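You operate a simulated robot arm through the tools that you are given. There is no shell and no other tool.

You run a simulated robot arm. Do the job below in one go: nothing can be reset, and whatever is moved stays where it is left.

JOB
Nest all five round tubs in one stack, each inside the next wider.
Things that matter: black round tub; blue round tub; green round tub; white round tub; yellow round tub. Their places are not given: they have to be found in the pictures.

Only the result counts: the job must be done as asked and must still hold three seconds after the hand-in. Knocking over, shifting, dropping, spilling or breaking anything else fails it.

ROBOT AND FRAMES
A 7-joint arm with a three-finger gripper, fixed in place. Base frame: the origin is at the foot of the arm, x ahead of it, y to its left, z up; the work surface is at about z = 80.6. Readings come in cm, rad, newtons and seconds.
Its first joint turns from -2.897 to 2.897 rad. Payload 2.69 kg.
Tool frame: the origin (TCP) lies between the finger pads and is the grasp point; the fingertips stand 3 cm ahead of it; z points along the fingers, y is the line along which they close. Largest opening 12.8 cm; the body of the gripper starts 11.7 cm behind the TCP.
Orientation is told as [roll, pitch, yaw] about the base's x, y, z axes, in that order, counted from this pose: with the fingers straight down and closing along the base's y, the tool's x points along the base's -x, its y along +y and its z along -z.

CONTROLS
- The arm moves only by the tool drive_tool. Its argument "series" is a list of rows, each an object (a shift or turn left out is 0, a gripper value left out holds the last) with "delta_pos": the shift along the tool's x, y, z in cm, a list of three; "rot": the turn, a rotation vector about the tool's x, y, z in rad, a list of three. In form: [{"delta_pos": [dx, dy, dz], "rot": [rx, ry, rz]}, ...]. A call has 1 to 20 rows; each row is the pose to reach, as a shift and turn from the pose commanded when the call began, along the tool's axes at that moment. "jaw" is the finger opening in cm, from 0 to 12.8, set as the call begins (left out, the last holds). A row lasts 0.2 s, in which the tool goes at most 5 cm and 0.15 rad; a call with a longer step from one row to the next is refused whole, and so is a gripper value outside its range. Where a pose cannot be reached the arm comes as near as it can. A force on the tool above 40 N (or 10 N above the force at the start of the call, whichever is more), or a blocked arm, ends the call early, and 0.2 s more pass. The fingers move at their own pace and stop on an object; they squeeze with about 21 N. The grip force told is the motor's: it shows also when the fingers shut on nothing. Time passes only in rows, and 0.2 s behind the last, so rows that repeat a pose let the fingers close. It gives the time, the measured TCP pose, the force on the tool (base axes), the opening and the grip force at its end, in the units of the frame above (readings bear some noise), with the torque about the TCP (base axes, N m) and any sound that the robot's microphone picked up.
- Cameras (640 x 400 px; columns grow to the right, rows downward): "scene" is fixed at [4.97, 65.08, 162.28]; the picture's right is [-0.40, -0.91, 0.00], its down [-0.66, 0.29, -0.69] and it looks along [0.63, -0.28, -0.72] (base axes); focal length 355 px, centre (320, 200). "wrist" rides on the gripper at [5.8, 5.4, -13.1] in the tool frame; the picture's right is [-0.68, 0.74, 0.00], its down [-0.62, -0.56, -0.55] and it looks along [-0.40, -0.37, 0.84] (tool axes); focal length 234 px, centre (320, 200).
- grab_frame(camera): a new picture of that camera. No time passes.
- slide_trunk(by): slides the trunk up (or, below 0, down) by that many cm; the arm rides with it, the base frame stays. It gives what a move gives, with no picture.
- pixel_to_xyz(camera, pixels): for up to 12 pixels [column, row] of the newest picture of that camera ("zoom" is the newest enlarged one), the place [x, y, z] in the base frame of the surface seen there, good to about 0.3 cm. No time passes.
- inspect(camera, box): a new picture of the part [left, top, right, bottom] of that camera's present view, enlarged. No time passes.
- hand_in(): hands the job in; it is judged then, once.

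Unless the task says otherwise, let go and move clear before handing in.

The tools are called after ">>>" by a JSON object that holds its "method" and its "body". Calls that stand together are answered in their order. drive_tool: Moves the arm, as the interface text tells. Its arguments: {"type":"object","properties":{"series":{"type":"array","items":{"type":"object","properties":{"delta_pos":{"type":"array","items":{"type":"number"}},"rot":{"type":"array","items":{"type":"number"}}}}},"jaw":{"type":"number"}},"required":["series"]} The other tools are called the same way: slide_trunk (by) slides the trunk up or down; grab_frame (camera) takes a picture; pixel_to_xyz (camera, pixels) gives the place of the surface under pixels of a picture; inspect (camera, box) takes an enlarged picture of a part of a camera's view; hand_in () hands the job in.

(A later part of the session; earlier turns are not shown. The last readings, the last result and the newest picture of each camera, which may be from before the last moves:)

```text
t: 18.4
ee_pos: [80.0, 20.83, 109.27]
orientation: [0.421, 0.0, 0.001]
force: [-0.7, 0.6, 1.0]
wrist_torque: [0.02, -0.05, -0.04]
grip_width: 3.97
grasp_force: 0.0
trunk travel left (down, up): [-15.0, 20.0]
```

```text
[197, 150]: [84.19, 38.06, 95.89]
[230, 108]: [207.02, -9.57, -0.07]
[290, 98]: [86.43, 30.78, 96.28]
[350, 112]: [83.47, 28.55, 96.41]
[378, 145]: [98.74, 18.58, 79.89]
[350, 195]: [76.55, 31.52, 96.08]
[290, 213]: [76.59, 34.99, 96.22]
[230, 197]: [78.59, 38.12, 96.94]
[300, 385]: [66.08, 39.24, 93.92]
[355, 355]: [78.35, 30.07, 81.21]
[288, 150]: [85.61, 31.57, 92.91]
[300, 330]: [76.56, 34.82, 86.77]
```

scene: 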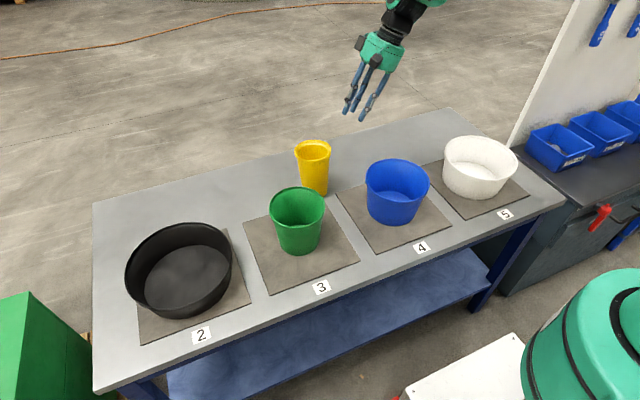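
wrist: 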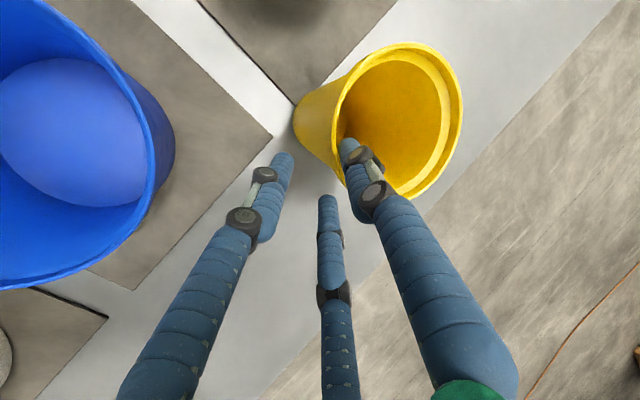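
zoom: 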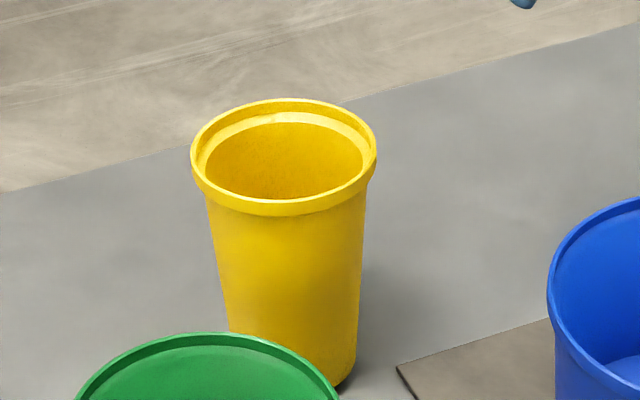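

Yellow stands free and upright near (81, 33.5). White goes next, and I'll grip it on its -y rim, so I'm checking what stands beside that area (the board at (550,80), the bench and the bins).

>>> {"method": "pixel_to_xyz", "body": {"camera": "scene", "pixels": [[515, 140], [530, 110], [560, 50], [575, 20], [620, 80], [530, 150], [560, 160], [595, 130], [540, 190], [505, 150], [600, 30], [525, 185]]}}

>>> {"method": "inspect", "body": {"camera": "scene", "box": [430, 120, 550, 220]}}

```text
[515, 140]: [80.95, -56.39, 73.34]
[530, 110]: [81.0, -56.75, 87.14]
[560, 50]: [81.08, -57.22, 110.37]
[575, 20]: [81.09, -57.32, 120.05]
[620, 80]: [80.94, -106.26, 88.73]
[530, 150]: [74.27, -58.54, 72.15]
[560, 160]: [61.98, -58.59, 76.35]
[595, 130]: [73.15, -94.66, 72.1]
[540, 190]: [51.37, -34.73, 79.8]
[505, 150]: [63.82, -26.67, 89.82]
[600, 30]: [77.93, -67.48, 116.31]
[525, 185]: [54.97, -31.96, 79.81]
```

```text
4.00 times, centred on (490, 170) of scene
```

zoom: 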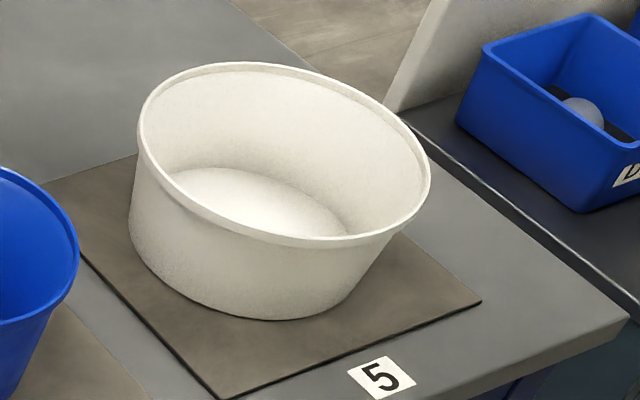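

The board stands at x about 81 and y below -56, well clear. I'll move over white to a standoff along a 0.3 rad tilted approach to its -y rim, around (64, -30.4, 102.6).

>>> {"method": "drive_tool", "body": {"series": [{"delta_pos": [1.07, -3.298, -0.987], "rot": [0.008, 0, 0]}, {"delta_pos": [2.14, -6.596, -1.975], "rot": [0.016, 0, 0]}, {"delta_pos": [3.21, -9.894, -2.962], "rot": [0.024, 0, 0]}, {"delta_pos": [4.28, -13.192, -3.949], "rot": [0.032, 0, 0]}, {"delta_pos": [5.35, -16.49, -4.937], "rot": [0.04, 0, 0]}, {"delta_pos": [6.42, -19.788, -5.924], "rot": [0.048, 0, 0]}, {"delta_pos": [7.49, -23.086, -6.911], "rot": [0.056, 0, 0]}, {"delta_pos": [8.56, -26.384, -7.898], "rot": [0.064, 0, 0]}, {"delta_pos": [9.63, -29.682, -8.886], "rot": [0.072, 0, 0]}, {"delta_pos": [10.7, -32.98, -9.873], "rot": [0.08, 0, 0]}, {"delta_pos": [11.77, -36.278, -10.86], "rot": [0.088, 0, 0]}, {"delta_pos": [12.84, -39.576, -11.848], "rot": [0.096, 0, 0]}, {"delta_pos": [13.91, -42.874, -12.835], "rot": [0.104, 0, 0]}, {"delta_pos": [14.98, -46.172, -13.822], "rot": [0.112, 0, 0]}, {"delta_pos": [16.05, -49.47, -14.81], "rot": [0.121, 0, 0]}, {"delta_pos": [16.05, -49.47, -14.81], "rot": [0.121, 0, 0]}], "jaw": 5}}

>>> {"method": "grab_frame", "body": {"camera": "wrist"}}

>>> {"method": "grab_frame", "body": {"camera": "scene"}}

```text
t: 21.8
ee_pos: [63.78, -30.59, 102.62]
orientation: [0.3, 0.0, 0.0]
force: [-0.7, -0.9, 0.2]
wrist_torque: [0.05, -0.05, -0.02]
grip_width: 4.98
grasp_force: 0.2
trunk travel left (down, up): [-15.0, 20.0]
```

```text
taken
```

wrist: 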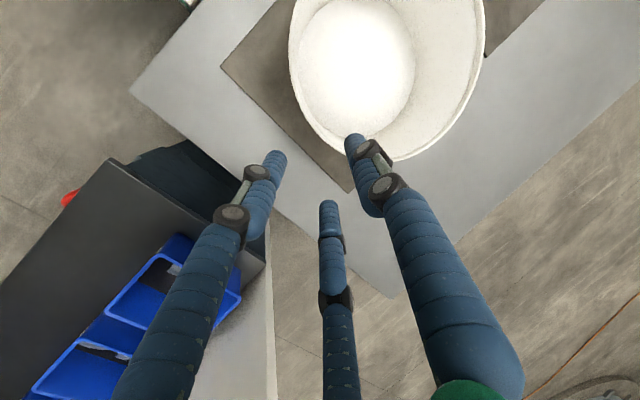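

```text
taken
```

scene: 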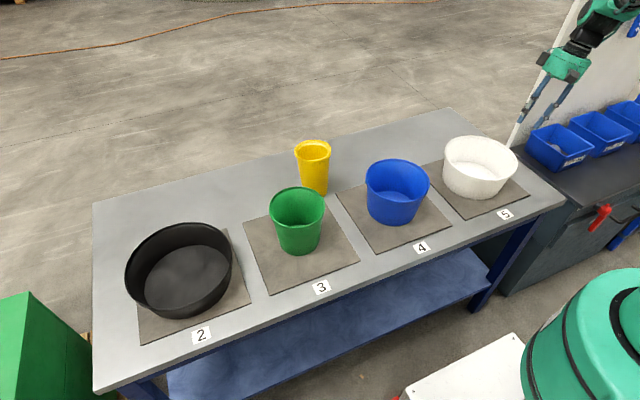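

The standoff was reached at (63.8, -30.6, 102.6) with roll 0.30. I'll advance 13 cm along the finger axis so the inner prong enters white and the outer pair stays outside its rim.

>>> {"method": "drive_tool", "body": {"series": [{"delta_pos": [-0.1, 0.1, 3.5]}, {"delta_pos": [-0.1, 0.15, 7]}, {"delta_pos": [-0.1, 0.15, 9.5]}, {"delta_pos": [-0.1, 0.15, 11.5]}, {"delta_pos": [-0.1, 0.15, 13]}, {"delta_pos": [-0.1, 0.15, 13]}], "jaw": 5}}

>>> {"method": "grab_frame", "body": {"camera": "wrist"}}

>>> {"method": "inspect", "body": {"camera": "scene", "box": [430, 80, 590, 220]}}

```text
t: 23.2
ee_pos: [64.01, -26.49, 90.2]
orientation: [0.3, -0.003, -0.001]
force: [1.1, 0.1, 0.6]
wrist_torque: [0.04, 0.03, 0.01]
grip_width: 5.03
grasp_force: 0.1
trunk travel left (down, up): [-15.0, 20.0]
```

```text
taken
```

wrist: 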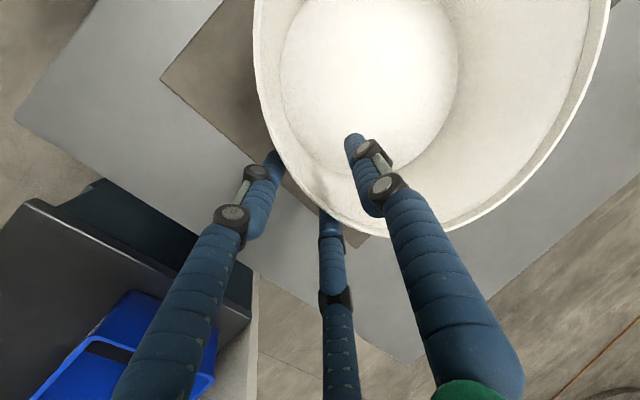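

```text
2.86 times, centred on (510, 150) of scene
```

zoom: 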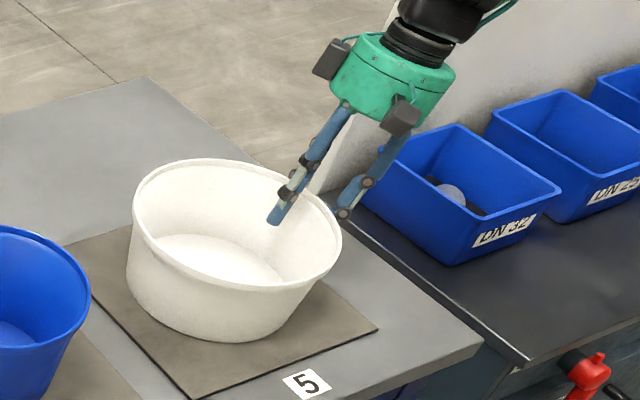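

The inner prong is inside white and both others are outside its wall: the tips at wrist (275,160) and (328,212) are hidden below the rim. Now closing.

>>> {"method": "drive_tool", "body": {"series": [{"delta_pos": [0, 0, 0]}, {"delta_pos": [0, 0, 0]}, {"delta_pos": [0, 0, 0]}, {"delta_pos": [0, 0, 0]}], "jaw": 0}}

>>> {"method": "grab_frame", "body": {"camera": "wrist"}}

>>> {"method": "inspect", "body": {"camera": "scene", "box": [430, 80, 590, 220]}}

```text
t: 24.2
ee_pos: [64.05, -26.6, 90.12]
orientation: [0.3, -0.001, -0.001]
force: [0.9, -0.2, 0.0]
wrist_torque: [-0.39, -0.01, -0.01]
grip_width: 1.0
grasp_force: 21.0
trunk travel left (down, up): [-15.0, 20.0]
```

```text
taken
```

wrist: 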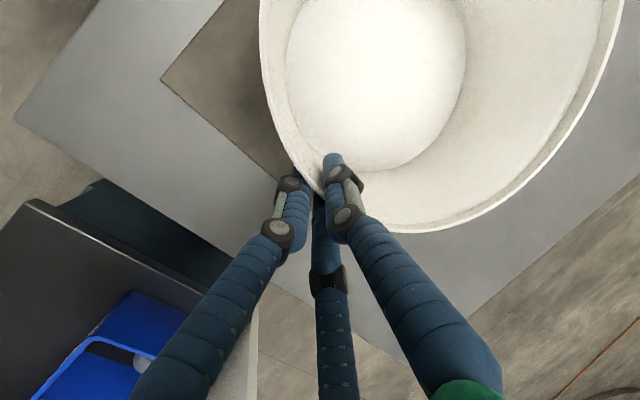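

```text
2.86 times, centred on (510, 150) of scene
```

zoom: 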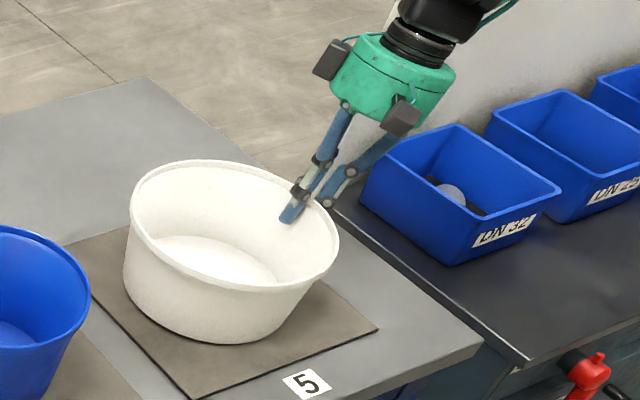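

The grip holds at 1.0 cm with 21 N. I'll lift white 3 cm to see its weight and droop.

>>> {"method": "drive_tool", "body": {"series": [{"delta_pos": [0, 0.22, -0.72]}, {"delta_pos": [0, 0.44, -1.43]}, {"delta_pos": [0, 0.66, -2.15]}, {"delta_pos": [0, 0.887, -2.866]}, {"delta_pos": [0, 0.887, -2.866]}, {"delta_pos": [0, 0.887, -2.866]}]}}

>>> {"method": "grab_frame", "body": {"camera": "wrist"}}

>>> {"method": "inspect", "body": {"camera": "scene", "box": [430, 80, 590, 220]}}

```text
t: 25.6
ee_pos: [63.97, -26.47, 93.15]
orientation: [0.298, -0.001, 0.0]
force: [0.1, 0.4, -3.7]
wrist_torque: [-0.35, -0.01, 0.01]
grip_width: 1.03
grasp_force: 21.3
trunk travel left (down, up): [-15.0, 20.0]
```

```text
taken
```

wrist: 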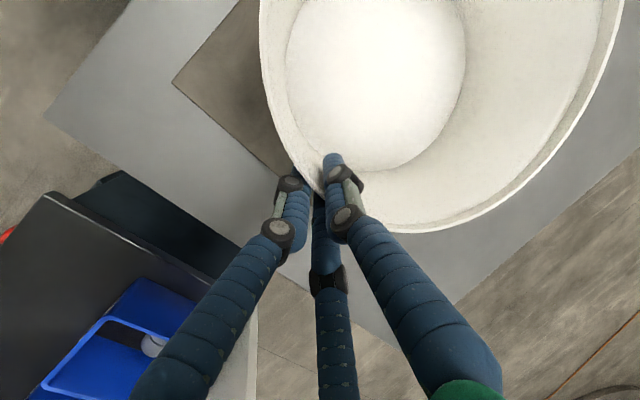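

```text
2.86 times, centred on (510, 150) of scene
```

zoom: 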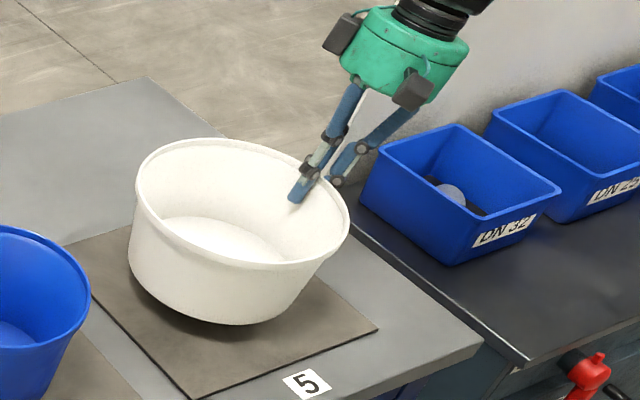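

White lifted without drooping: the wrist view is unchanged, and its weight is about 3.7 N. I'll measure its rim to get its level and its offset from the tool.

>>> {"method": "pixel_to_xyz", "body": {"camera": "zoom", "pixels": [[137, 180], [160, 150], [220, 140], [300, 165], [347, 215], [330, 250], [270, 268], [210, 255], [160, 225], [140, 195], [285, 155], [300, 262]]}}

>>> {"method": "pixel_to_xyz", "body": {"camera": "wrist", "pixels": [[262, 50], [265, 100], [275, 140], [400, 230], [470, 215], [530, 175], [575, 110], [610, 50], [618, 15], [290, 165], [380, 60], [440, 228]]}}

```text
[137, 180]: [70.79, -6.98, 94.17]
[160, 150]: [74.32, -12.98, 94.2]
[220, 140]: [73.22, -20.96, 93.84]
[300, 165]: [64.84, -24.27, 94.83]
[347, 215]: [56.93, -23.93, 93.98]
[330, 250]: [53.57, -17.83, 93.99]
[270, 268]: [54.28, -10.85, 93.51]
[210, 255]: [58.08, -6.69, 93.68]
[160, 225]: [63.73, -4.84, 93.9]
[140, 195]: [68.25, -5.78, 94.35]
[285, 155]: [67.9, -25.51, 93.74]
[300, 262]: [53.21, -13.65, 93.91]
```

```text
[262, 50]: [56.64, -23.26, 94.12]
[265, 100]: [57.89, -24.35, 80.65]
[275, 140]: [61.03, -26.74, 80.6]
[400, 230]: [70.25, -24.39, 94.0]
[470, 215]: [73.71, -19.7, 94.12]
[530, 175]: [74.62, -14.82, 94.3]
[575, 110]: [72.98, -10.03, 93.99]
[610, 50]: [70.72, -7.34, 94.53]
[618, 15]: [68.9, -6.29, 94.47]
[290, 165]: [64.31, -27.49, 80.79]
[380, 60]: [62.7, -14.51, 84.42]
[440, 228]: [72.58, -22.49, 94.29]
```

White hangs level (rim z 94.1) with its centre 10.9 cm to +y of the TCP and its bottom 9.3 cm below the TCP. I'll raise the trunk to carry it over the blue, green and yellow tubs.

>>> {"method": "slide_trunk", "body": {"by": 15}}

>>> {"method": "grab_frame", "body": {"camera": "wrist"}}

```text
t: 27.4
ee_pos: [64.04, -26.42, 108.14]
orientation: [0.299, -0.002, -0.001]
force: [-0.1, -0.2, -2.6]
wrist_torque: [-0.37, -0.01, 0.01]
grip_width: 1.01
grasp_force: 20.9
trunk travel left (down, up): [-30.0, 5.0]
```

```text
taken
```

wrist: 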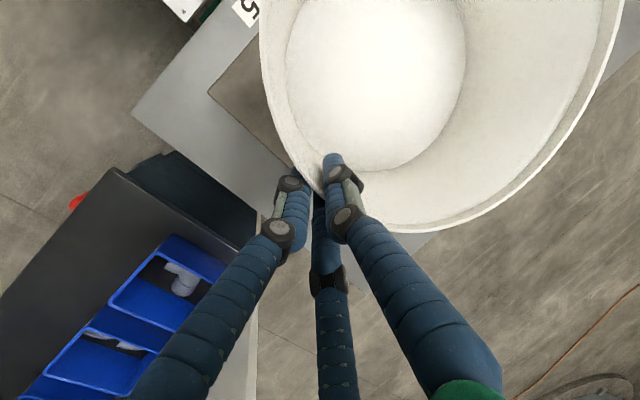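

White's bottom is now near z 98.8, above every other rim, and the hold is unchanged. I'll carry it along +y, slightly nearer the base to stay away from yellow.

>>> {"method": "drive_tool", "body": {"series": [{"delta_pos": [0.3, 0.955, 0.296]}, {"delta_pos": [0.7, 2.388, 0.739]}, {"delta_pos": [1.2, 4.299, 1.33]}, {"delta_pos": [2.0, 7.165, 2.216]}, {"delta_pos": [3.0, 10.508, 3.251]}, {"delta_pos": [4.0, 13.852, 4.285]}, {"delta_pos": [4.0, 17.195, 5.319]}, {"delta_pos": [4.0, 20.539, 6.353]}, {"delta_pos": [4.0, 23.883, 7.388]}, {"delta_pos": [4.0, 27.226, 8.422]}, {"delta_pos": [4.0, 30.57, 9.456]}, {"delta_pos": [4.0, 33.913, 10.49]}, {"delta_pos": [4.0, 37.257, 11.525]}, {"delta_pos": [4.0, 40.6, 12.559]}, {"delta_pos": [4.0, 43.944, 13.593]}, {"delta_pos": [4.0, 46.332, 14.332]}, {"delta_pos": [4.0, 47.765, 14.775]}, {"delta_pos": [4.0, 47.765, 14.775]}]}}

>>> {"method": "grab_frame", "body": {"camera": "scene"}}

>>> {"method": "grab_frame", "body": {"camera": "wrist"}}

```text
t: 31.1
ee_pos: [59.96, 23.76, 107.98]
orientation: [0.299, -0.001, -0.001]
force: [0.2, -0.4, -4.0]
wrist_torque: [-0.4, 0.05, -0.05]
grip_width: 1.03
grasp_force: 21.0
trunk travel left (down, up): [-30.0, 5.0]
```

```text
taken
```

scene: 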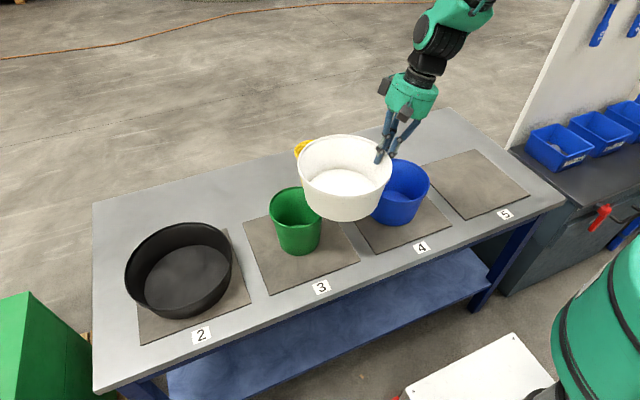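

```text
taken
```

wrist: 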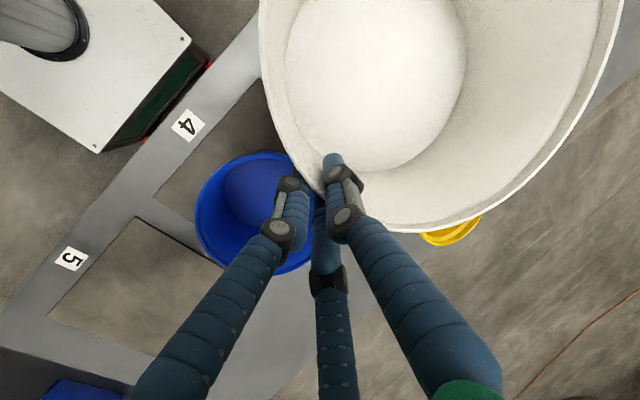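

White is steady above the green/blue gap. The black tub is unobstructed in this scene picture, so I'll re-measure its rim before going there.

>>> {"method": "inspect", "body": {"camera": "scene", "box": [110, 210, 250, 330]}}

>>> {"method": "pixel_to_xyz", "body": {"camera": "zoom", "pixels": [[145, 220], [160, 160], [200, 110], [260, 70], [330, 45], [400, 48], [460, 85], [488, 130], [487, 190], [440, 260], [350, 310], [240, 320]]}}

```text
3.33 times, centred on (180, 270) of scene
```

zoom: 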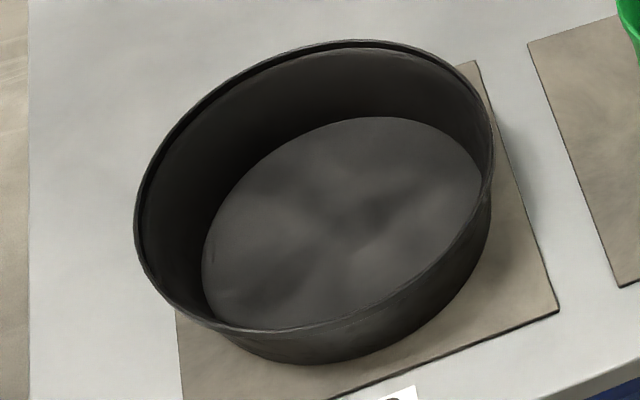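

```text
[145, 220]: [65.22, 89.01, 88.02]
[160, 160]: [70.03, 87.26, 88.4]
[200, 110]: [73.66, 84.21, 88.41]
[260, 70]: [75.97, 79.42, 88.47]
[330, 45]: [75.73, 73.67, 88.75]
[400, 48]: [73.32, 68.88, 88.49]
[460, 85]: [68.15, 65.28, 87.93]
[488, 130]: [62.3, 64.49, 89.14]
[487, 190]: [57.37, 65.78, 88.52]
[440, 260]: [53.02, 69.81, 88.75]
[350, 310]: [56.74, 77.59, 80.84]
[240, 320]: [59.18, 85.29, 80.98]
```

Black is unchanged, centred near (63.6, 76.75). I'll carry white on to hover directly over it, with the TCP near (63.6, 66.1, 108).

>>> {"method": "drive_tool", "body": {"series": [{"delta_pos": [0, 0.955, 0.296]}, {"delta_pos": [0, 2.388, 0.739]}, {"delta_pos": [0, 4.299, 1.33]}, {"delta_pos": [0, 7.165, 2.216]}, {"delta_pos": [0, 10.508, 3.251]}, {"delta_pos": [0, 13.852, 4.285]}, {"delta_pos": [0, 17.195, 5.319]}, {"delta_pos": [0, 20.539, 6.353]}, {"delta_pos": [0, 23.883, 7.388]}, {"delta_pos": [-0.7, 27.226, 8.422]}, {"delta_pos": [-1.5, 30.57, 9.456]}, {"delta_pos": [-2.2, 33.436, 10.343]}, {"delta_pos": [-2.8, 35.824, 11.081]}, {"delta_pos": [-3.2, 37.734, 11.672]}, {"delta_pos": [-3.5, 39.167, 12.116]}, {"delta_pos": [-3.6, 40.123, 12.411]}, {"delta_pos": [-3.64, 40.41, 12.5]}, {"delta_pos": [-3.64, 40.41, 12.5]}]}}

>>> {"method": "grab_frame", "body": {"camera": "scene"}}

>>> {"method": "grab_frame", "body": {"camera": "wrist"}}

```text
t: 35.0
ee_pos: [63.62, 65.94, 107.96]
orientation: [0.299, 0.001, 0.003]
force: [-0.8, 0.8, -3.6]
wrist_torque: [-0.39, -0.01, 0.05]
grip_width: 1.01
grasp_force: 21.1
trunk travel left (down, up): [-30.0, 5.0]
```

```text
taken
```

scene: 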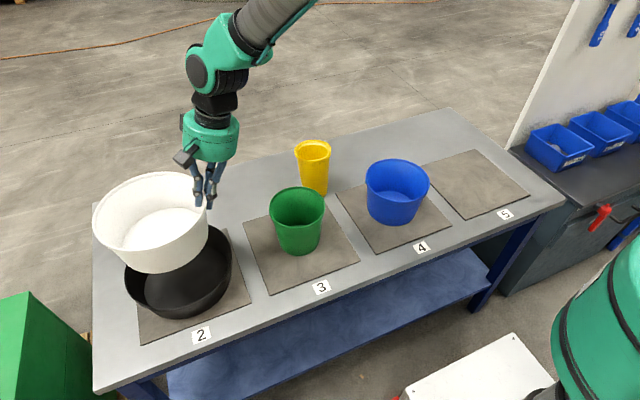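

```text
taken
```

wrist: 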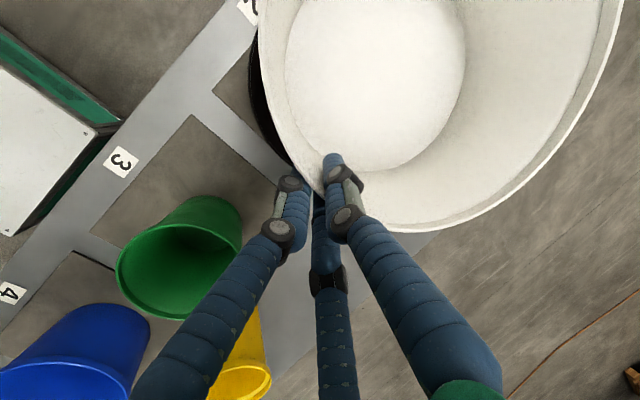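

White is over the black tub. I'll measure its rim centre here before lowering.

>>> {"method": "inspect", "body": {"camera": "scene", "box": [80, 160, 240, 300]}}

>>> {"method": "pixel_to_xyz", "body": {"camera": "zoom", "pixels": [[100, 175], [120, 125], [180, 80], [250, 60], [300, 65], [418, 150], [400, 195], [340, 235], [260, 258], [180, 248], [120, 220], [360, 222]]}}

>>> {"method": "pixel_to_xyz", "body": {"camera": "wrist", "pixels": [[262, 50], [259, 20], [265, 80], [400, 230], [470, 215], [530, 175], [575, 110], [610, 50], [618, 15], [440, 228], [500, 200], [595, 80]]}}

```text
2.86 times, centred on (160, 230) of scene
```

zoom: 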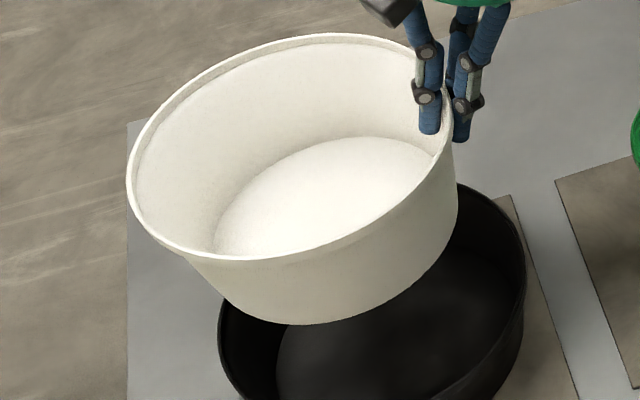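

```text
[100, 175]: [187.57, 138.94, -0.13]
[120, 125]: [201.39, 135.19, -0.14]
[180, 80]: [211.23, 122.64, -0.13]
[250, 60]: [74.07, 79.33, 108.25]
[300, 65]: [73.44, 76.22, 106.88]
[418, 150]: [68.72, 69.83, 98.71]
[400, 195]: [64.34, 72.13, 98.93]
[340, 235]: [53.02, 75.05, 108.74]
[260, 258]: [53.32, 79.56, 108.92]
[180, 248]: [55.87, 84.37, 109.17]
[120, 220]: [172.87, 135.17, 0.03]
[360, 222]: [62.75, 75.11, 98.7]
```

```text
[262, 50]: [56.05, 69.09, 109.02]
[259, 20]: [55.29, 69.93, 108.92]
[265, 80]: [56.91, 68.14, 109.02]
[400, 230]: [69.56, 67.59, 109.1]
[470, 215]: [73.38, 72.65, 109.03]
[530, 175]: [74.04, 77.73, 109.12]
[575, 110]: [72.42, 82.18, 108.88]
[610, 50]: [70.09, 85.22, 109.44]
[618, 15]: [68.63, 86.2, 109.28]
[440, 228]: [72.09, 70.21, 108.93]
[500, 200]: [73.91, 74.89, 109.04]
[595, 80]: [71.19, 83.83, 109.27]
```

White's rim centre is (63.5, 76.75), right over black's centre at (63.6, 76.75). I'll lower 13 cm with the trunk and then finish with the arm.

>>> {"method": "slide_trunk", "body": {"by": -13}}

>>> {"method": "inspect", "body": {"camera": "scene", "box": [100, 190, 260, 330]}}

>>> {"method": "grab_frame", "body": {"camera": "wrist"}}

```text
t: 36.5
ee_pos: [63.59, 65.92, 95.04]
orientation: [0.298, 0.0, 0.001]
force: [0.2, -0.2, -4.1]
wrist_torque: [-0.38, 0.01, 0.03]
grip_width: 0.99
grasp_force: 20.6
trunk travel left (down, up): [-17.0, 18.0]
```

```text
2.86 times, centred on (180, 260) of scene
```

zoom: 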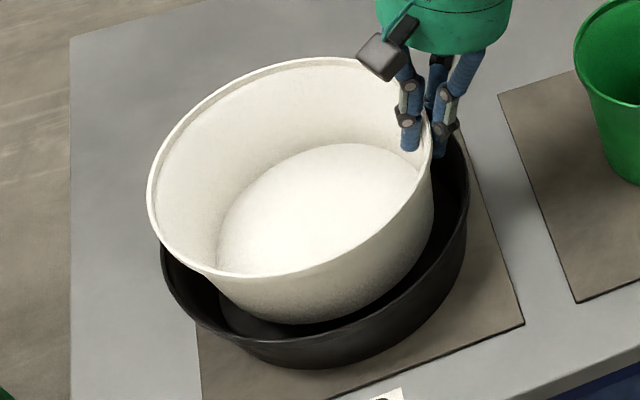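

```text
taken
```

wrist: 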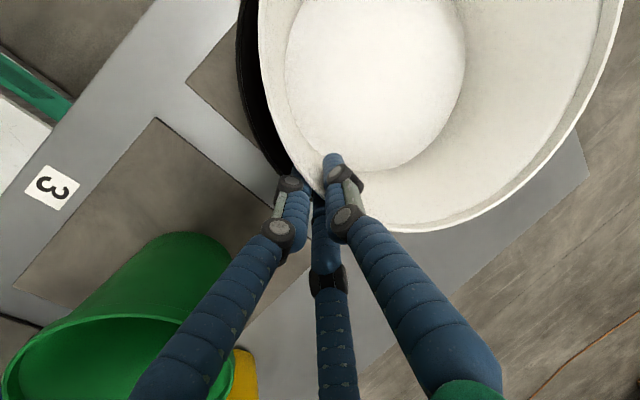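

White has entered black's mouth centrally. I'll lower 4.4 cm further with a small +y bias so the outer prongs keep clear of black's rim.

>>> {"method": "drive_tool", "body": {"series": [{"delta_pos": [0, -0.21, 0.86]}, {"delta_pos": [0, -0.42, 1.71]}, {"delta_pos": [0, -0.64, 2.57]}, {"delta_pos": [0, -0.85, 3.42]}, {"delta_pos": [0, -1.06, 4.277]}, {"delta_pos": [0, -1.06, 4.277]}]}}

>>> {"method": "inspect", "body": {"camera": "scene", "box": [100, 190, 260, 330]}}

>>> {"method": "grab_frame", "body": {"camera": "wrist"}}

```text
t: 37.9
ee_pos: [63.77, 66.2, 90.71]
orientation: [0.3, -0.001, 0.0]
force: [0.9, 0.5, 2.6]
wrist_torque: [-0.28, -0.1, -0.04]
grip_width: 1.01
grasp_force: 21.3
trunk travel left (down, up): [-17.0, 18.0]
```

```text
2.86 times, centred on (180, 260) of scene
```

zoom: 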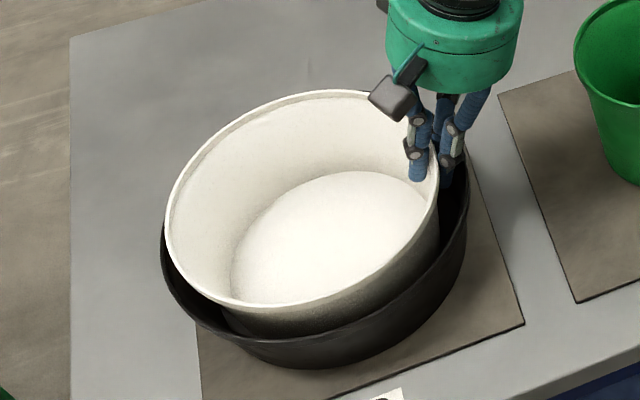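

```text
taken
```

wrist: 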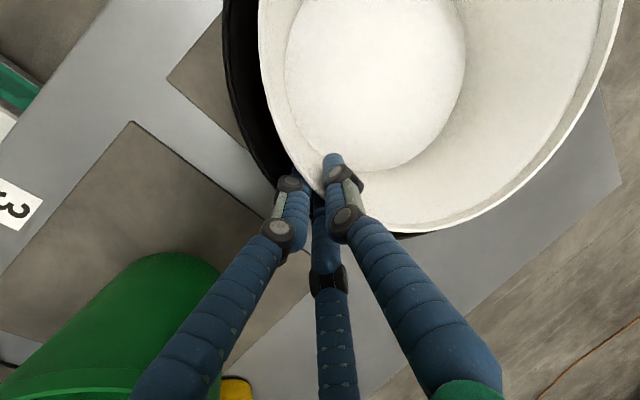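

The vertical force went from -4 to +2.6 N, so first contact has just begun. I'll lower another 0.4 cm gently to see whether it seats.

>>> {"method": "drive_tool", "body": {"series": [{"delta_pos": [0, -0.03, 0.1]}, {"delta_pos": [0, -0.06, 0.19]}, {"delta_pos": [0, -0.09, 0.29]}, {"delta_pos": [0, -0.09, 0.29]}]}}

>>> {"method": "inspect", "body": {"camera": "scene", "box": [180, 210, 260, 280]}}

```text
t: 38.9
ee_pos: [63.91, 66.37, 90.61]
orientation: [0.301, -0.003, -0.002]
force: [3.5, -5.3, 30.4]
wrist_torque: [-0.11, 0.08, -0.02]
grip_width: 1.01
grasp_force: 21.3
trunk travel left (down, up): [-17.0, 18.0]
```

```text
5.71 times, centred on (220, 245) of scene
```

zoom: 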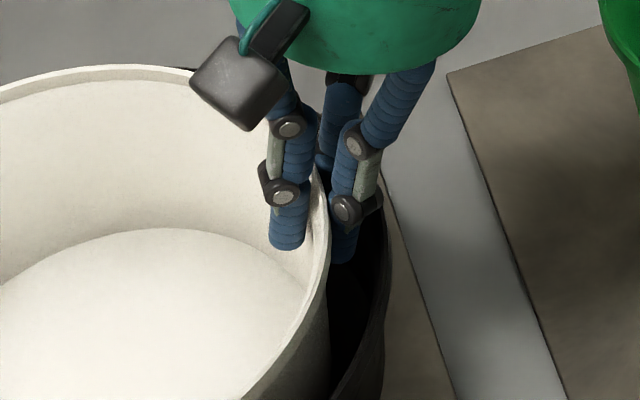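

The force is 30 N, so white is sitting on black's floor, and the picture shows the outer prongs in the gap inside black's rim. I'll relax slightly and open just a little to let go.

>>> {"method": "drive_tool", "body": {"series": [{"delta_pos": [0, 0.05, -0.15]}, {"delta_pos": [0, 0.09, -0.29]}, {"delta_pos": [0, 0.09, -0.29]}]}}

>>> {"method": "drive_tool", "body": {"series": [{"delta_pos": [0, 0, 0]}, {"delta_pos": [0, 0, 0]}, {"delta_pos": [0, 0, 0]}], "jaw": 2.2}}

>>> {"method": "inspect", "body": {"camera": "scene", "box": [100, 190, 260, 330]}}

>>> {"method": "grab_frame", "body": {"camera": "wrist"}}

```text
t: 39.7
ee_pos: [63.58, 66.06, 90.52]
orientation: [0.299, 0.0, 0.0]
force: [7.4, -0.3, 16.8]
wrist_torque: [0.06, -0.39, -0.16]
grip_width: 0.99
grasp_force: 21.6
trunk travel left (down, up): [-17.0, 18.0]
```

```text
t: 40.5
ee_pos: [63.69, 66.11, 90.37]
orientation: [0.3, 0.001, -0.001]
force: [0.8, 0.3, -0.2]
wrist_torque: [0.04, 0.01, -0.02]
grip_width: 2.2
grasp_force: 0.0
trunk travel left (down, up): [-17.0, 18.0]
```

```text
2.86 times, centred on (180, 260) of scene
```

zoom: 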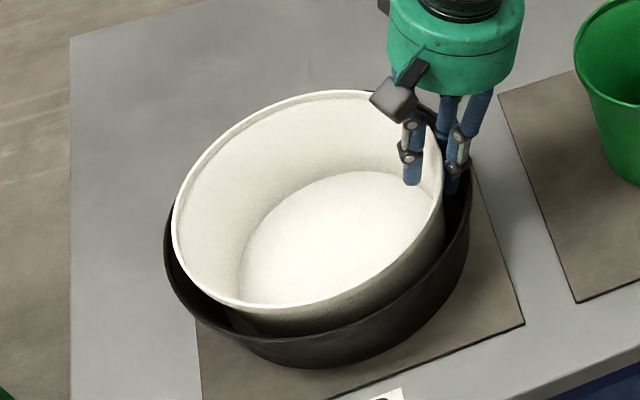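

```text
taken
```

wrist: 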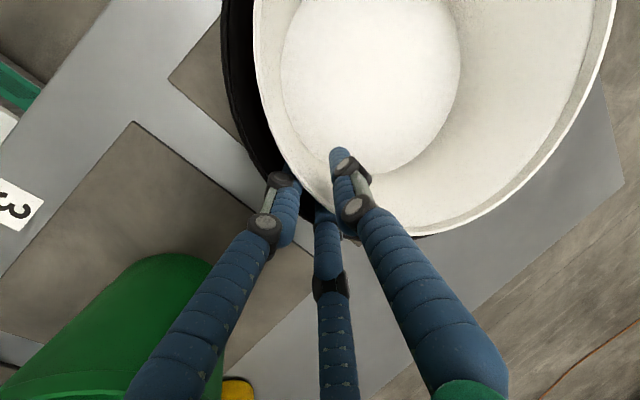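

White is released, with force near zero. I'll back out along the finger axis and look at how it sits.

>>> {"method": "drive_tool", "body": {"series": [{"delta_pos": [0, 0, -1.5]}, {"delta_pos": [0, 0, -4]}, {"delta_pos": [0, 0, -8]}, {"delta_pos": [0, 0, -12]}, {"delta_pos": [0, 0, -15]}, {"delta_pos": [0, 0, -15]}], "jaw": 2.2}}

>>> {"method": "grab_frame", "body": {"camera": "scene"}}

>>> {"method": "inspect", "body": {"camera": "scene", "box": [100, 190, 260, 330]}}

>>> {"method": "pixel_to_xyz", "body": {"camera": "zoom", "pixels": [[175, 210], [200, 160], [260, 110], [330, 91], [400, 110], [440, 165], [430, 225], [390, 270], [330, 300], [260, 307], [210, 285], [300, 240]]}}

>>> {"method": "pixel_to_xyz", "body": {"camera": "zoom", "pixels": [[166, 240], [175, 290], [468, 200], [460, 270], [400, 340], [320, 366], [240, 345], [450, 150], [200, 322], [430, 310], [350, 200], [280, 220]]}}

```text
t: 41.9
ee_pos: [63.62, 61.64, 105.01]
orientation: [0.298, 0.0, 0.001]
force: [-0.8, -0.3, -0.2]
wrist_torque: [0.01, -0.04, -0.04]
grip_width: 2.21
grasp_force: 0.0
trunk travel left (down, up): [-17.0, 18.0]
```

```text
taken
```

scene: 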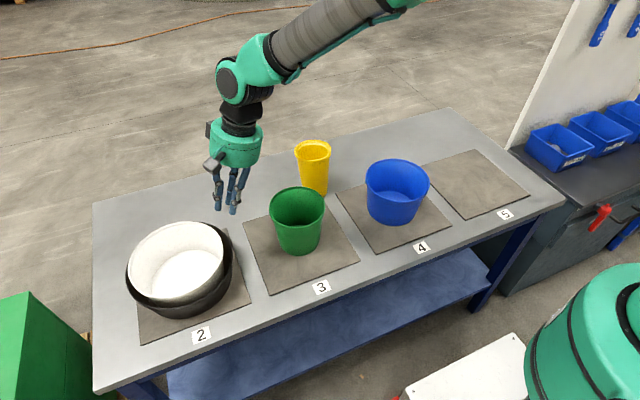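

```text
2.86 times, centred on (180, 260) of scene
```

zoom: 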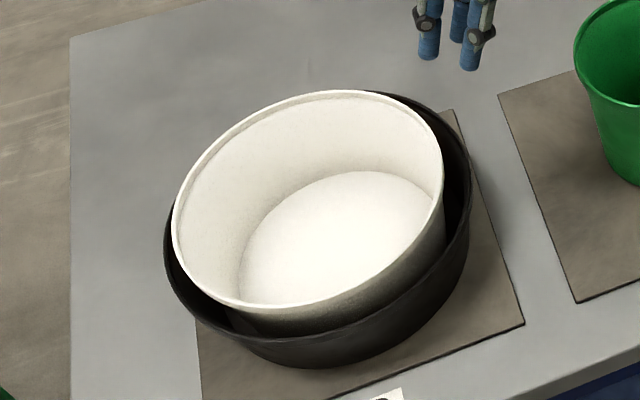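

```text
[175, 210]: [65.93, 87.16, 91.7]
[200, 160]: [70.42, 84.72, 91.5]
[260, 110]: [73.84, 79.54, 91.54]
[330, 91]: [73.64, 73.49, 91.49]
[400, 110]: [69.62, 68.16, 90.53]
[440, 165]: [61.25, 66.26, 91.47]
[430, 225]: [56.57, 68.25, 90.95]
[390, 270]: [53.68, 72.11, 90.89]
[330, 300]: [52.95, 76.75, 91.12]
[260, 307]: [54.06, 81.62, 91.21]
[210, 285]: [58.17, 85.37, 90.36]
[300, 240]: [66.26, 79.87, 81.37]
```

```text
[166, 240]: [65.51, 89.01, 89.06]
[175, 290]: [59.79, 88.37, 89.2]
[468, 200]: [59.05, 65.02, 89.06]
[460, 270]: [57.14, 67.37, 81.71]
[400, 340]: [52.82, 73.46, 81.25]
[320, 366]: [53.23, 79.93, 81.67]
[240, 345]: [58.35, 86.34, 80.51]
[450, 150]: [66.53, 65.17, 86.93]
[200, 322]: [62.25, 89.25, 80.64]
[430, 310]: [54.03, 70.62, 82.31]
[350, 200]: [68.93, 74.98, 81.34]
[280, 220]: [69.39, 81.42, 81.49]
```

White is seated level in black, with rim z about 91.4 and centre (63.4, 76.8). Blue is next, so I'll move to a standoff over its -y rim with the same 0.3 rad tilt, around (63.9, 1.8, 104.6).

>>> {"method": "drive_tool", "body": {"series": [{"delta_pos": [-0.02, -3.819, -1.153]}, {"delta_pos": [-0.04, -7.638, -2.306]}, {"delta_pos": [-0.06, -11.457, -3.459]}, {"delta_pos": [-0.08, -15.276, -4.612]}, {"delta_pos": [-0.1, -19.095, -5.765]}, {"delta_pos": [-0.12, -22.914, -6.918]}, {"delta_pos": [-0.14, -26.733, -8.071]}, {"delta_pos": [-0.16, -30.552, -9.224]}, {"delta_pos": [-0.18, -34.371, -10.377]}, {"delta_pos": [-0.2, -38.19, -11.53]}, {"delta_pos": [-0.22, -42.009, -12.683]}, {"delta_pos": [-0.24, -45.828, -13.836]}, {"delta_pos": [-0.26, -49.647, -14.989]}, {"delta_pos": [-0.27, -53.466, -16.142]}, {"delta_pos": [-0.28, -57.28, -17.3]}, {"delta_pos": [-0.28, -57.28, -17.3]}], "jaw": 5}}

>>> {"method": "inspect", "body": {"camera": "scene", "box": [340, 145, 460, 245]}}

>>> {"method": "pixel_to_xyz", "body": {"camera": "zoom", "pixels": [[185, 135], [205, 90], [280, 57], [350, 67], [410, 105], [436, 160], [415, 205], [350, 230], [280, 222], [215, 192], [192, 165], [240, 68]]}}

>>> {"method": "grab_frame", "body": {"camera": "wrist"}}

```text
t: 45.3
ee_pos: [64.27, 1.85, 104.45]
orientation: [0.301, 0.0, 0.002]
force: [1.0, -0.9, -0.3]
wrist_torque: [0.05, 0.0, -0.01]
grip_width: 4.99
grasp_force: 0.0
trunk travel left (down, up): [-17.0, 18.0]
```

```text
4.00 times, centred on (400, 195) of scene
```

zoom: 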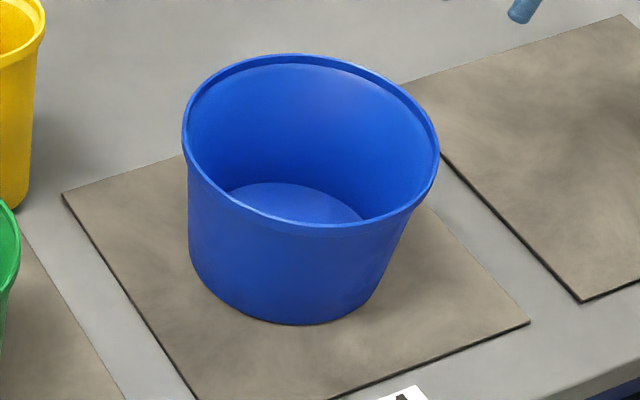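

```text
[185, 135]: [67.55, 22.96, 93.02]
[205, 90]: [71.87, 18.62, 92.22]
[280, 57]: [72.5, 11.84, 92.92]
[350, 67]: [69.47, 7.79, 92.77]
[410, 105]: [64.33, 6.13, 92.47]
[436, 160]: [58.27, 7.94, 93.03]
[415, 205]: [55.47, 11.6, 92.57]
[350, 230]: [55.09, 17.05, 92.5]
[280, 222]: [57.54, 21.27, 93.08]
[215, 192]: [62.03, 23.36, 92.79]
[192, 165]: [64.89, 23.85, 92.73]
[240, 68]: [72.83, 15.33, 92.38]
```

```text
taken
```

wrist: 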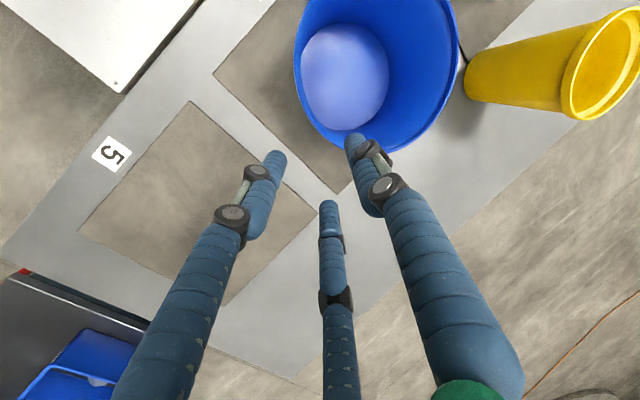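

Blue hasn't moved, still centred near (63.9, 14.9). I'll advance 12.9 cm along the finger axis onto its -y rim.

>>> {"method": "drive_tool", "body": {"series": [{"delta_pos": [0.15, 0.03, 3.5]}, {"delta_pos": [0.2, 0.05, 7]}, {"delta_pos": [0.2, 0.05, 9.5]}, {"delta_pos": [0.2, 0.05, 11.5]}, {"delta_pos": [0.2, 0.05, 12.87]}, {"delta_pos": [0.2, 0.05, 12.87]}], "jaw": 5}}

>>> {"method": "grab_frame", "body": {"camera": "wrist"}}

>>> {"method": "inspect", "body": {"camera": "scene", "box": [340, 105, 500, 245]}}

```text
t: 46.7
ee_pos: [63.74, 5.77, 92.29]
orientation: [0.3, 0.0, 0.0]
force: [-0.4, 0.4, 0.0]
wrist_torque: [-0.01, 0.02, 0.0]
grip_width: 5.0
grasp_force: 0.1
trunk travel left (down, up): [-17.0, 18.0]
```

```text
taken
```

wrist: 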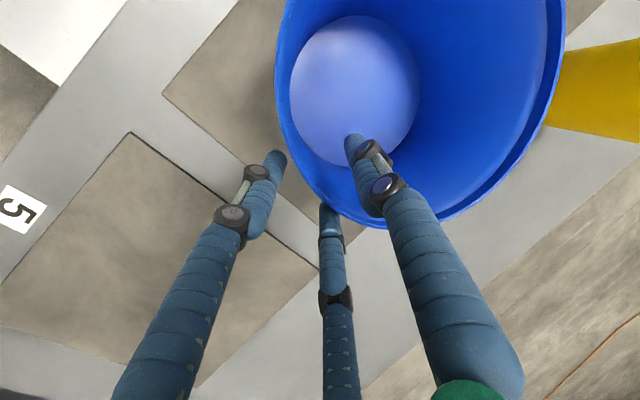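

```text
2.86 times, centred on (420, 175) of scene
```

zoom: 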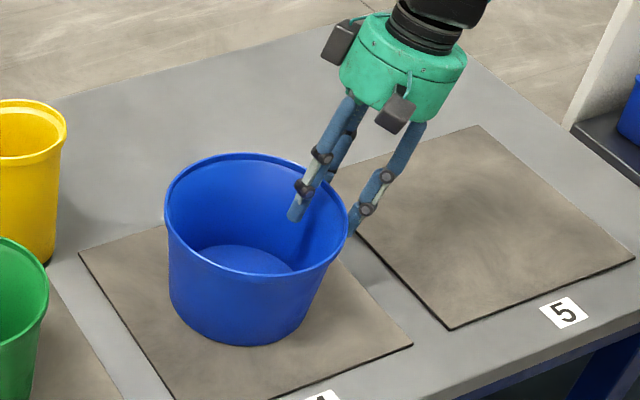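

The inner prong is inside blue and the outer two are outside its rim. I'll close and then test-lift by 3 cm.

>>> {"method": "drive_tool", "body": {"series": [{"delta_pos": [0, 0, 0]}, {"delta_pos": [0, 0, 0]}, {"delta_pos": [0, 0, 0]}, {"delta_pos": [0, 0, 0]}], "jaw": 0}}

>>> {"method": "drive_tool", "body": {"series": [{"delta_pos": [0, 0.22, -0.72]}, {"delta_pos": [0, 0.44, -1.43]}, {"delta_pos": [0, 0.66, -2.15]}, {"delta_pos": [0, 0.887, -2.866]}, {"delta_pos": [0, 0.887, -2.866]}, {"delta_pos": [0, 0.887, -2.866]}]}}

>>> {"method": "grab_frame", "body": {"camera": "wrist"}}

>>> {"method": "inspect", "body": {"camera": "scene", "box": [340, 105, 500, 245]}}

```text
t: 47.7
ee_pos: [63.75, 5.78, 92.25]
orientation: [0.299, 0.0, 0.002]
force: [-0.2, -0.2, -3.3]
wrist_torque: [-0.25, -0.03, -0.02]
grip_width: 1.03
grasp_force: 21.0
trunk travel left (down, up): [-17.0, 18.0]
```

```text
t: 49.1
ee_pos: [63.76, 5.7, 95.09]
orientation: [0.299, 0.002, -0.001]
force: [-0.7, 0.5, -2.8]
wrist_torque: [-0.25, 0.02, 0.0]
grip_width: 1.02
grasp_force: 21.0
trunk travel left (down, up): [-17.0, 18.0]
```

```text
taken
```

wrist: 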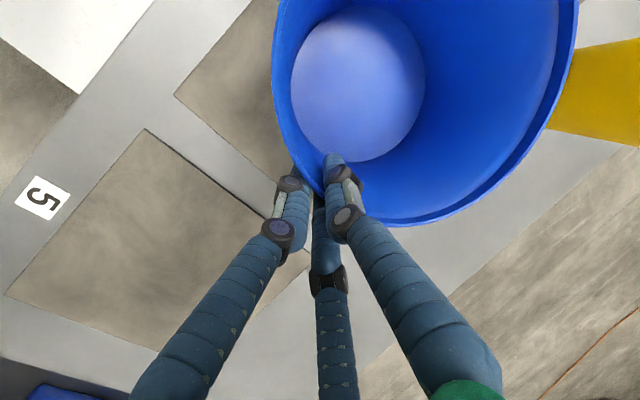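

```text
2.86 times, centred on (420, 175) of scene
```

zoom: 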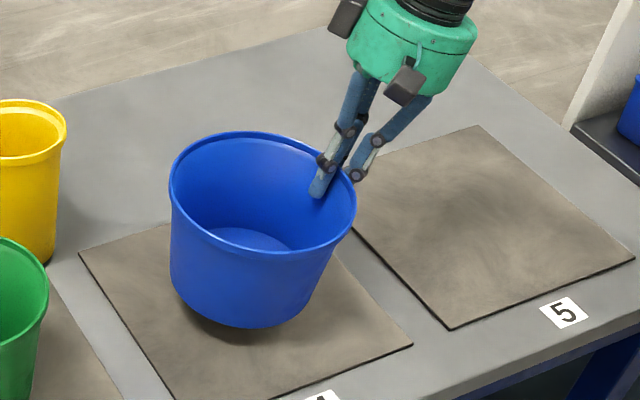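

Blue lifted cleanly at about 3 N with no droop. I'll measure its rim level and its offset from the tool.

>>> {"method": "pixel_to_xyz", "body": {"camera": "zoom", "pixels": [[170, 190], [180, 160], [220, 134], [270, 136], [354, 205], [335, 240], [290, 257], [240, 250], [200, 230], [175, 207], [250, 132], [350, 225]]}}

>>> {"method": "pixel_to_xyz", "body": {"camera": "wrist", "pixels": [[274, 50], [276, 20], [280, 100], [400, 225], [450, 208], [500, 175], [545, 120], [568, 60], [577, 15], [290, 135], [370, 80], [560, 85]]}}

```text
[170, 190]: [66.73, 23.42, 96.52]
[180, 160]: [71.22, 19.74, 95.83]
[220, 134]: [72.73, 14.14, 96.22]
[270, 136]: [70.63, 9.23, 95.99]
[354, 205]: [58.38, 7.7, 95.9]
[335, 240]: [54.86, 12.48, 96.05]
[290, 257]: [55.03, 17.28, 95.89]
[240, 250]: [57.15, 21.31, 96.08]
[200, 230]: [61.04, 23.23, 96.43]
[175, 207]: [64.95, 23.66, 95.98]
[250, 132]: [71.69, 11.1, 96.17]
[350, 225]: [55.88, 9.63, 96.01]
```

```text
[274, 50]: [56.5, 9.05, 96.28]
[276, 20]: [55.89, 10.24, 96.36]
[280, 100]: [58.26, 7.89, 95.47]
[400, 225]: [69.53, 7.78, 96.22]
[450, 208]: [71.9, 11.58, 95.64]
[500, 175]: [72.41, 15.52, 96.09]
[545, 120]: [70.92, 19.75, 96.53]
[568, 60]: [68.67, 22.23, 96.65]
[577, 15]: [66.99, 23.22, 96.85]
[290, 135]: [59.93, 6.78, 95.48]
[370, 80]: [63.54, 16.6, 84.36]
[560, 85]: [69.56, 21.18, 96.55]
```

Blue hangs nearly level, with its centre 9.15 cm to +y of the TCP and its bottom about 11.3 cm below. I'll raise the trunk 14.5 cm for the transfer.

>>> {"method": "slide_trunk", "body": {"by": 14.5}}

>>> {"method": "drive_tool", "body": {"series": [{"delta_pos": [0.3, 0.955, 0.296]}, {"delta_pos": [0.7, 2.388, 0.739]}, {"delta_pos": [1.2, 4.299, 1.33]}, {"delta_pos": [2.0, 7.165, 2.216]}, {"delta_pos": [3.0, 10.508, 3.251]}, {"delta_pos": [4.0, 13.852, 4.285]}, {"delta_pos": [4.0, 17.195, 5.319]}, {"delta_pos": [4.0, 20.539, 6.353]}, {"delta_pos": [4.0, 23.883, 7.388]}, {"delta_pos": [4.0, 27.226, 8.422]}, {"delta_pos": [4.0, 30.092, 9.308]}, {"delta_pos": [4.0, 32.48, 10.047]}, {"delta_pos": [4.0, 33.436, 10.343]}, {"delta_pos": [4.0, 33.436, 10.343]}]}}

>>> {"method": "grab_frame", "body": {"camera": "scene"}}

>>> {"method": "grab_frame", "body": {"camera": "wrist"}}

```text
t: 50.8
ee_pos: [63.92, 5.73, 109.7]
orientation: [0.3, 0.0, -0.001]
force: [-0.8, 0.3, -2.7]
wrist_torque: [-0.27, 0.0, -0.01]
grip_width: 1.04
grasp_force: 20.8
trunk travel left (down, up): [-31.5, 3.5]
```

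```text
t: 53.8
ee_pos: [59.78, 40.81, 109.7]
orientation: [0.3, 0.0, 0.0]
force: [0.0, 0.2, -3.3]
wrist_torque: [-0.31, -0.02, 0.03]
grip_width: 1.02
grasp_force: 20.7
trunk travel left (down, up): [-31.5, 3.5]
```

```text
taken
```

scene: 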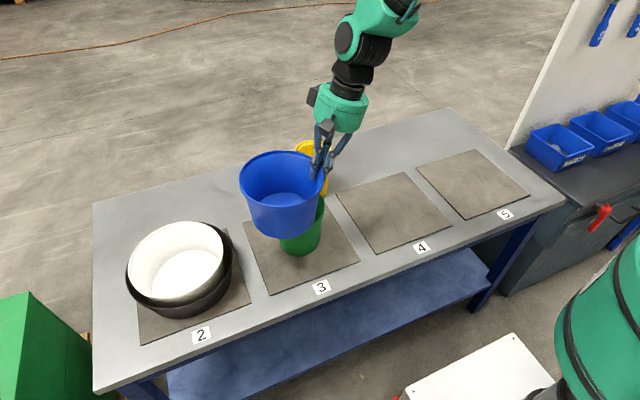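

```text
taken
```

wrist: 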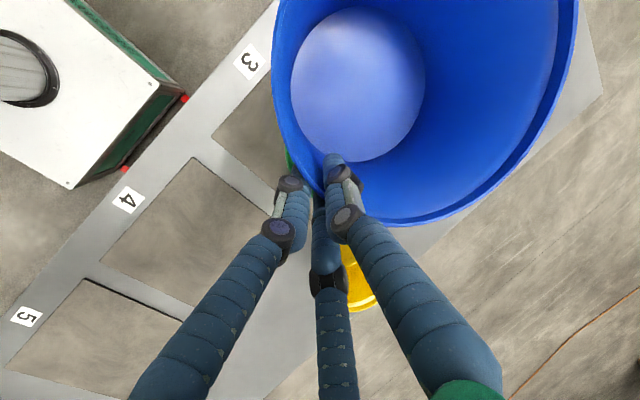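

Blue is steady above the green tub. I'll continue to hover over the black/white pair, with the TCP near (63.4, 67.8), taking out the slight residual tilt on the way.

>>> {"method": "drive_tool", "body": {"series": [{"delta_pos": [-0.1, 0.955, 0.296]}, {"delta_pos": [-0.3, 2.388, 0.739]}, {"delta_pos": [-0.6, 4.299, 1.33]}, {"delta_pos": [-1.0, 7.165, 2.216]}, {"delta_pos": [-1.5, 10.508, 3.251], "rot": [0.005, 0, 0]}, {"delta_pos": [-2.0, 13.852, 4.285], "rot": [0.01, 0, 0]}, {"delta_pos": [-2.5, 17.195, 5.319], "rot": [0.015, 0, 0]}, {"delta_pos": [-2.9, 20.061, 6.206], "rot": [0.02, 0, 0]}, {"delta_pos": [-3.2, 22.45, 6.944], "rot": [0.025, 0, 0]}, {"delta_pos": [-3.4, 24.36, 7.535], "rot": [0.03, 0, 0]}, {"delta_pos": [-3.6, 25.315, 7.831], "rot": [0.03, 0, 0]}, {"delta_pos": [-3.62, 25.793, 7.979], "rot": [0.03, 0, 0]}, {"delta_pos": [-3.62, 25.793, 7.979], "rot": [0.03, 0, 0]}]}}

>>> {"method": "grab_frame", "body": {"camera": "wrist"}}

>>> {"method": "inspect", "body": {"camera": "scene", "box": [80, 140, 280, 320]}}

>>> {"method": "pixel_to_xyz", "body": {"camera": "wrist", "pixels": [[274, 50], [276, 20], [278, 80], [400, 225], [450, 208], [500, 175], [545, 120], [568, 60], [577, 15], [425, 218], [370, 80], [558, 90]]}}

```text
t: 56.6
ee_pos: [63.47, 67.79, 109.44]
orientation: [0.269, -0.001, -0.001]
force: [0.6, 0.1, -3.8]
wrist_torque: [-0.29, -0.02, -0.03]
grip_width: 0.99
grasp_force: 21.0
trunk travel left (down, up): [-31.5, 3.5]
```

```text
taken
```

wrist: 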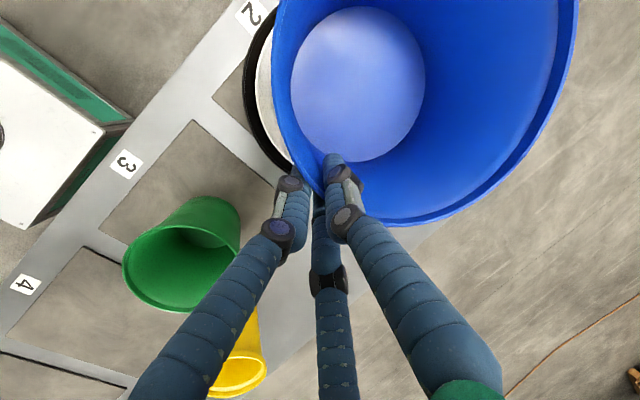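

```text
2.22 times, centred on (180, 230) of scene
```

zoom: 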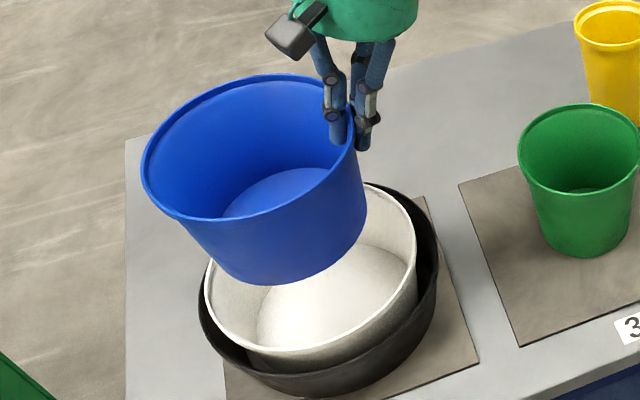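

```text
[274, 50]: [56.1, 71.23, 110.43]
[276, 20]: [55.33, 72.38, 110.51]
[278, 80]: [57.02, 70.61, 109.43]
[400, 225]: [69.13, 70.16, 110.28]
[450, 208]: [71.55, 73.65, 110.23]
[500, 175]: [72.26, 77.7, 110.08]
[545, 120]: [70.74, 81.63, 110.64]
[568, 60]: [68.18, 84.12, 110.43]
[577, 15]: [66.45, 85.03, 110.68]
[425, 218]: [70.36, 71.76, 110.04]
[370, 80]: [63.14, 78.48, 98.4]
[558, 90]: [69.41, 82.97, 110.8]
```

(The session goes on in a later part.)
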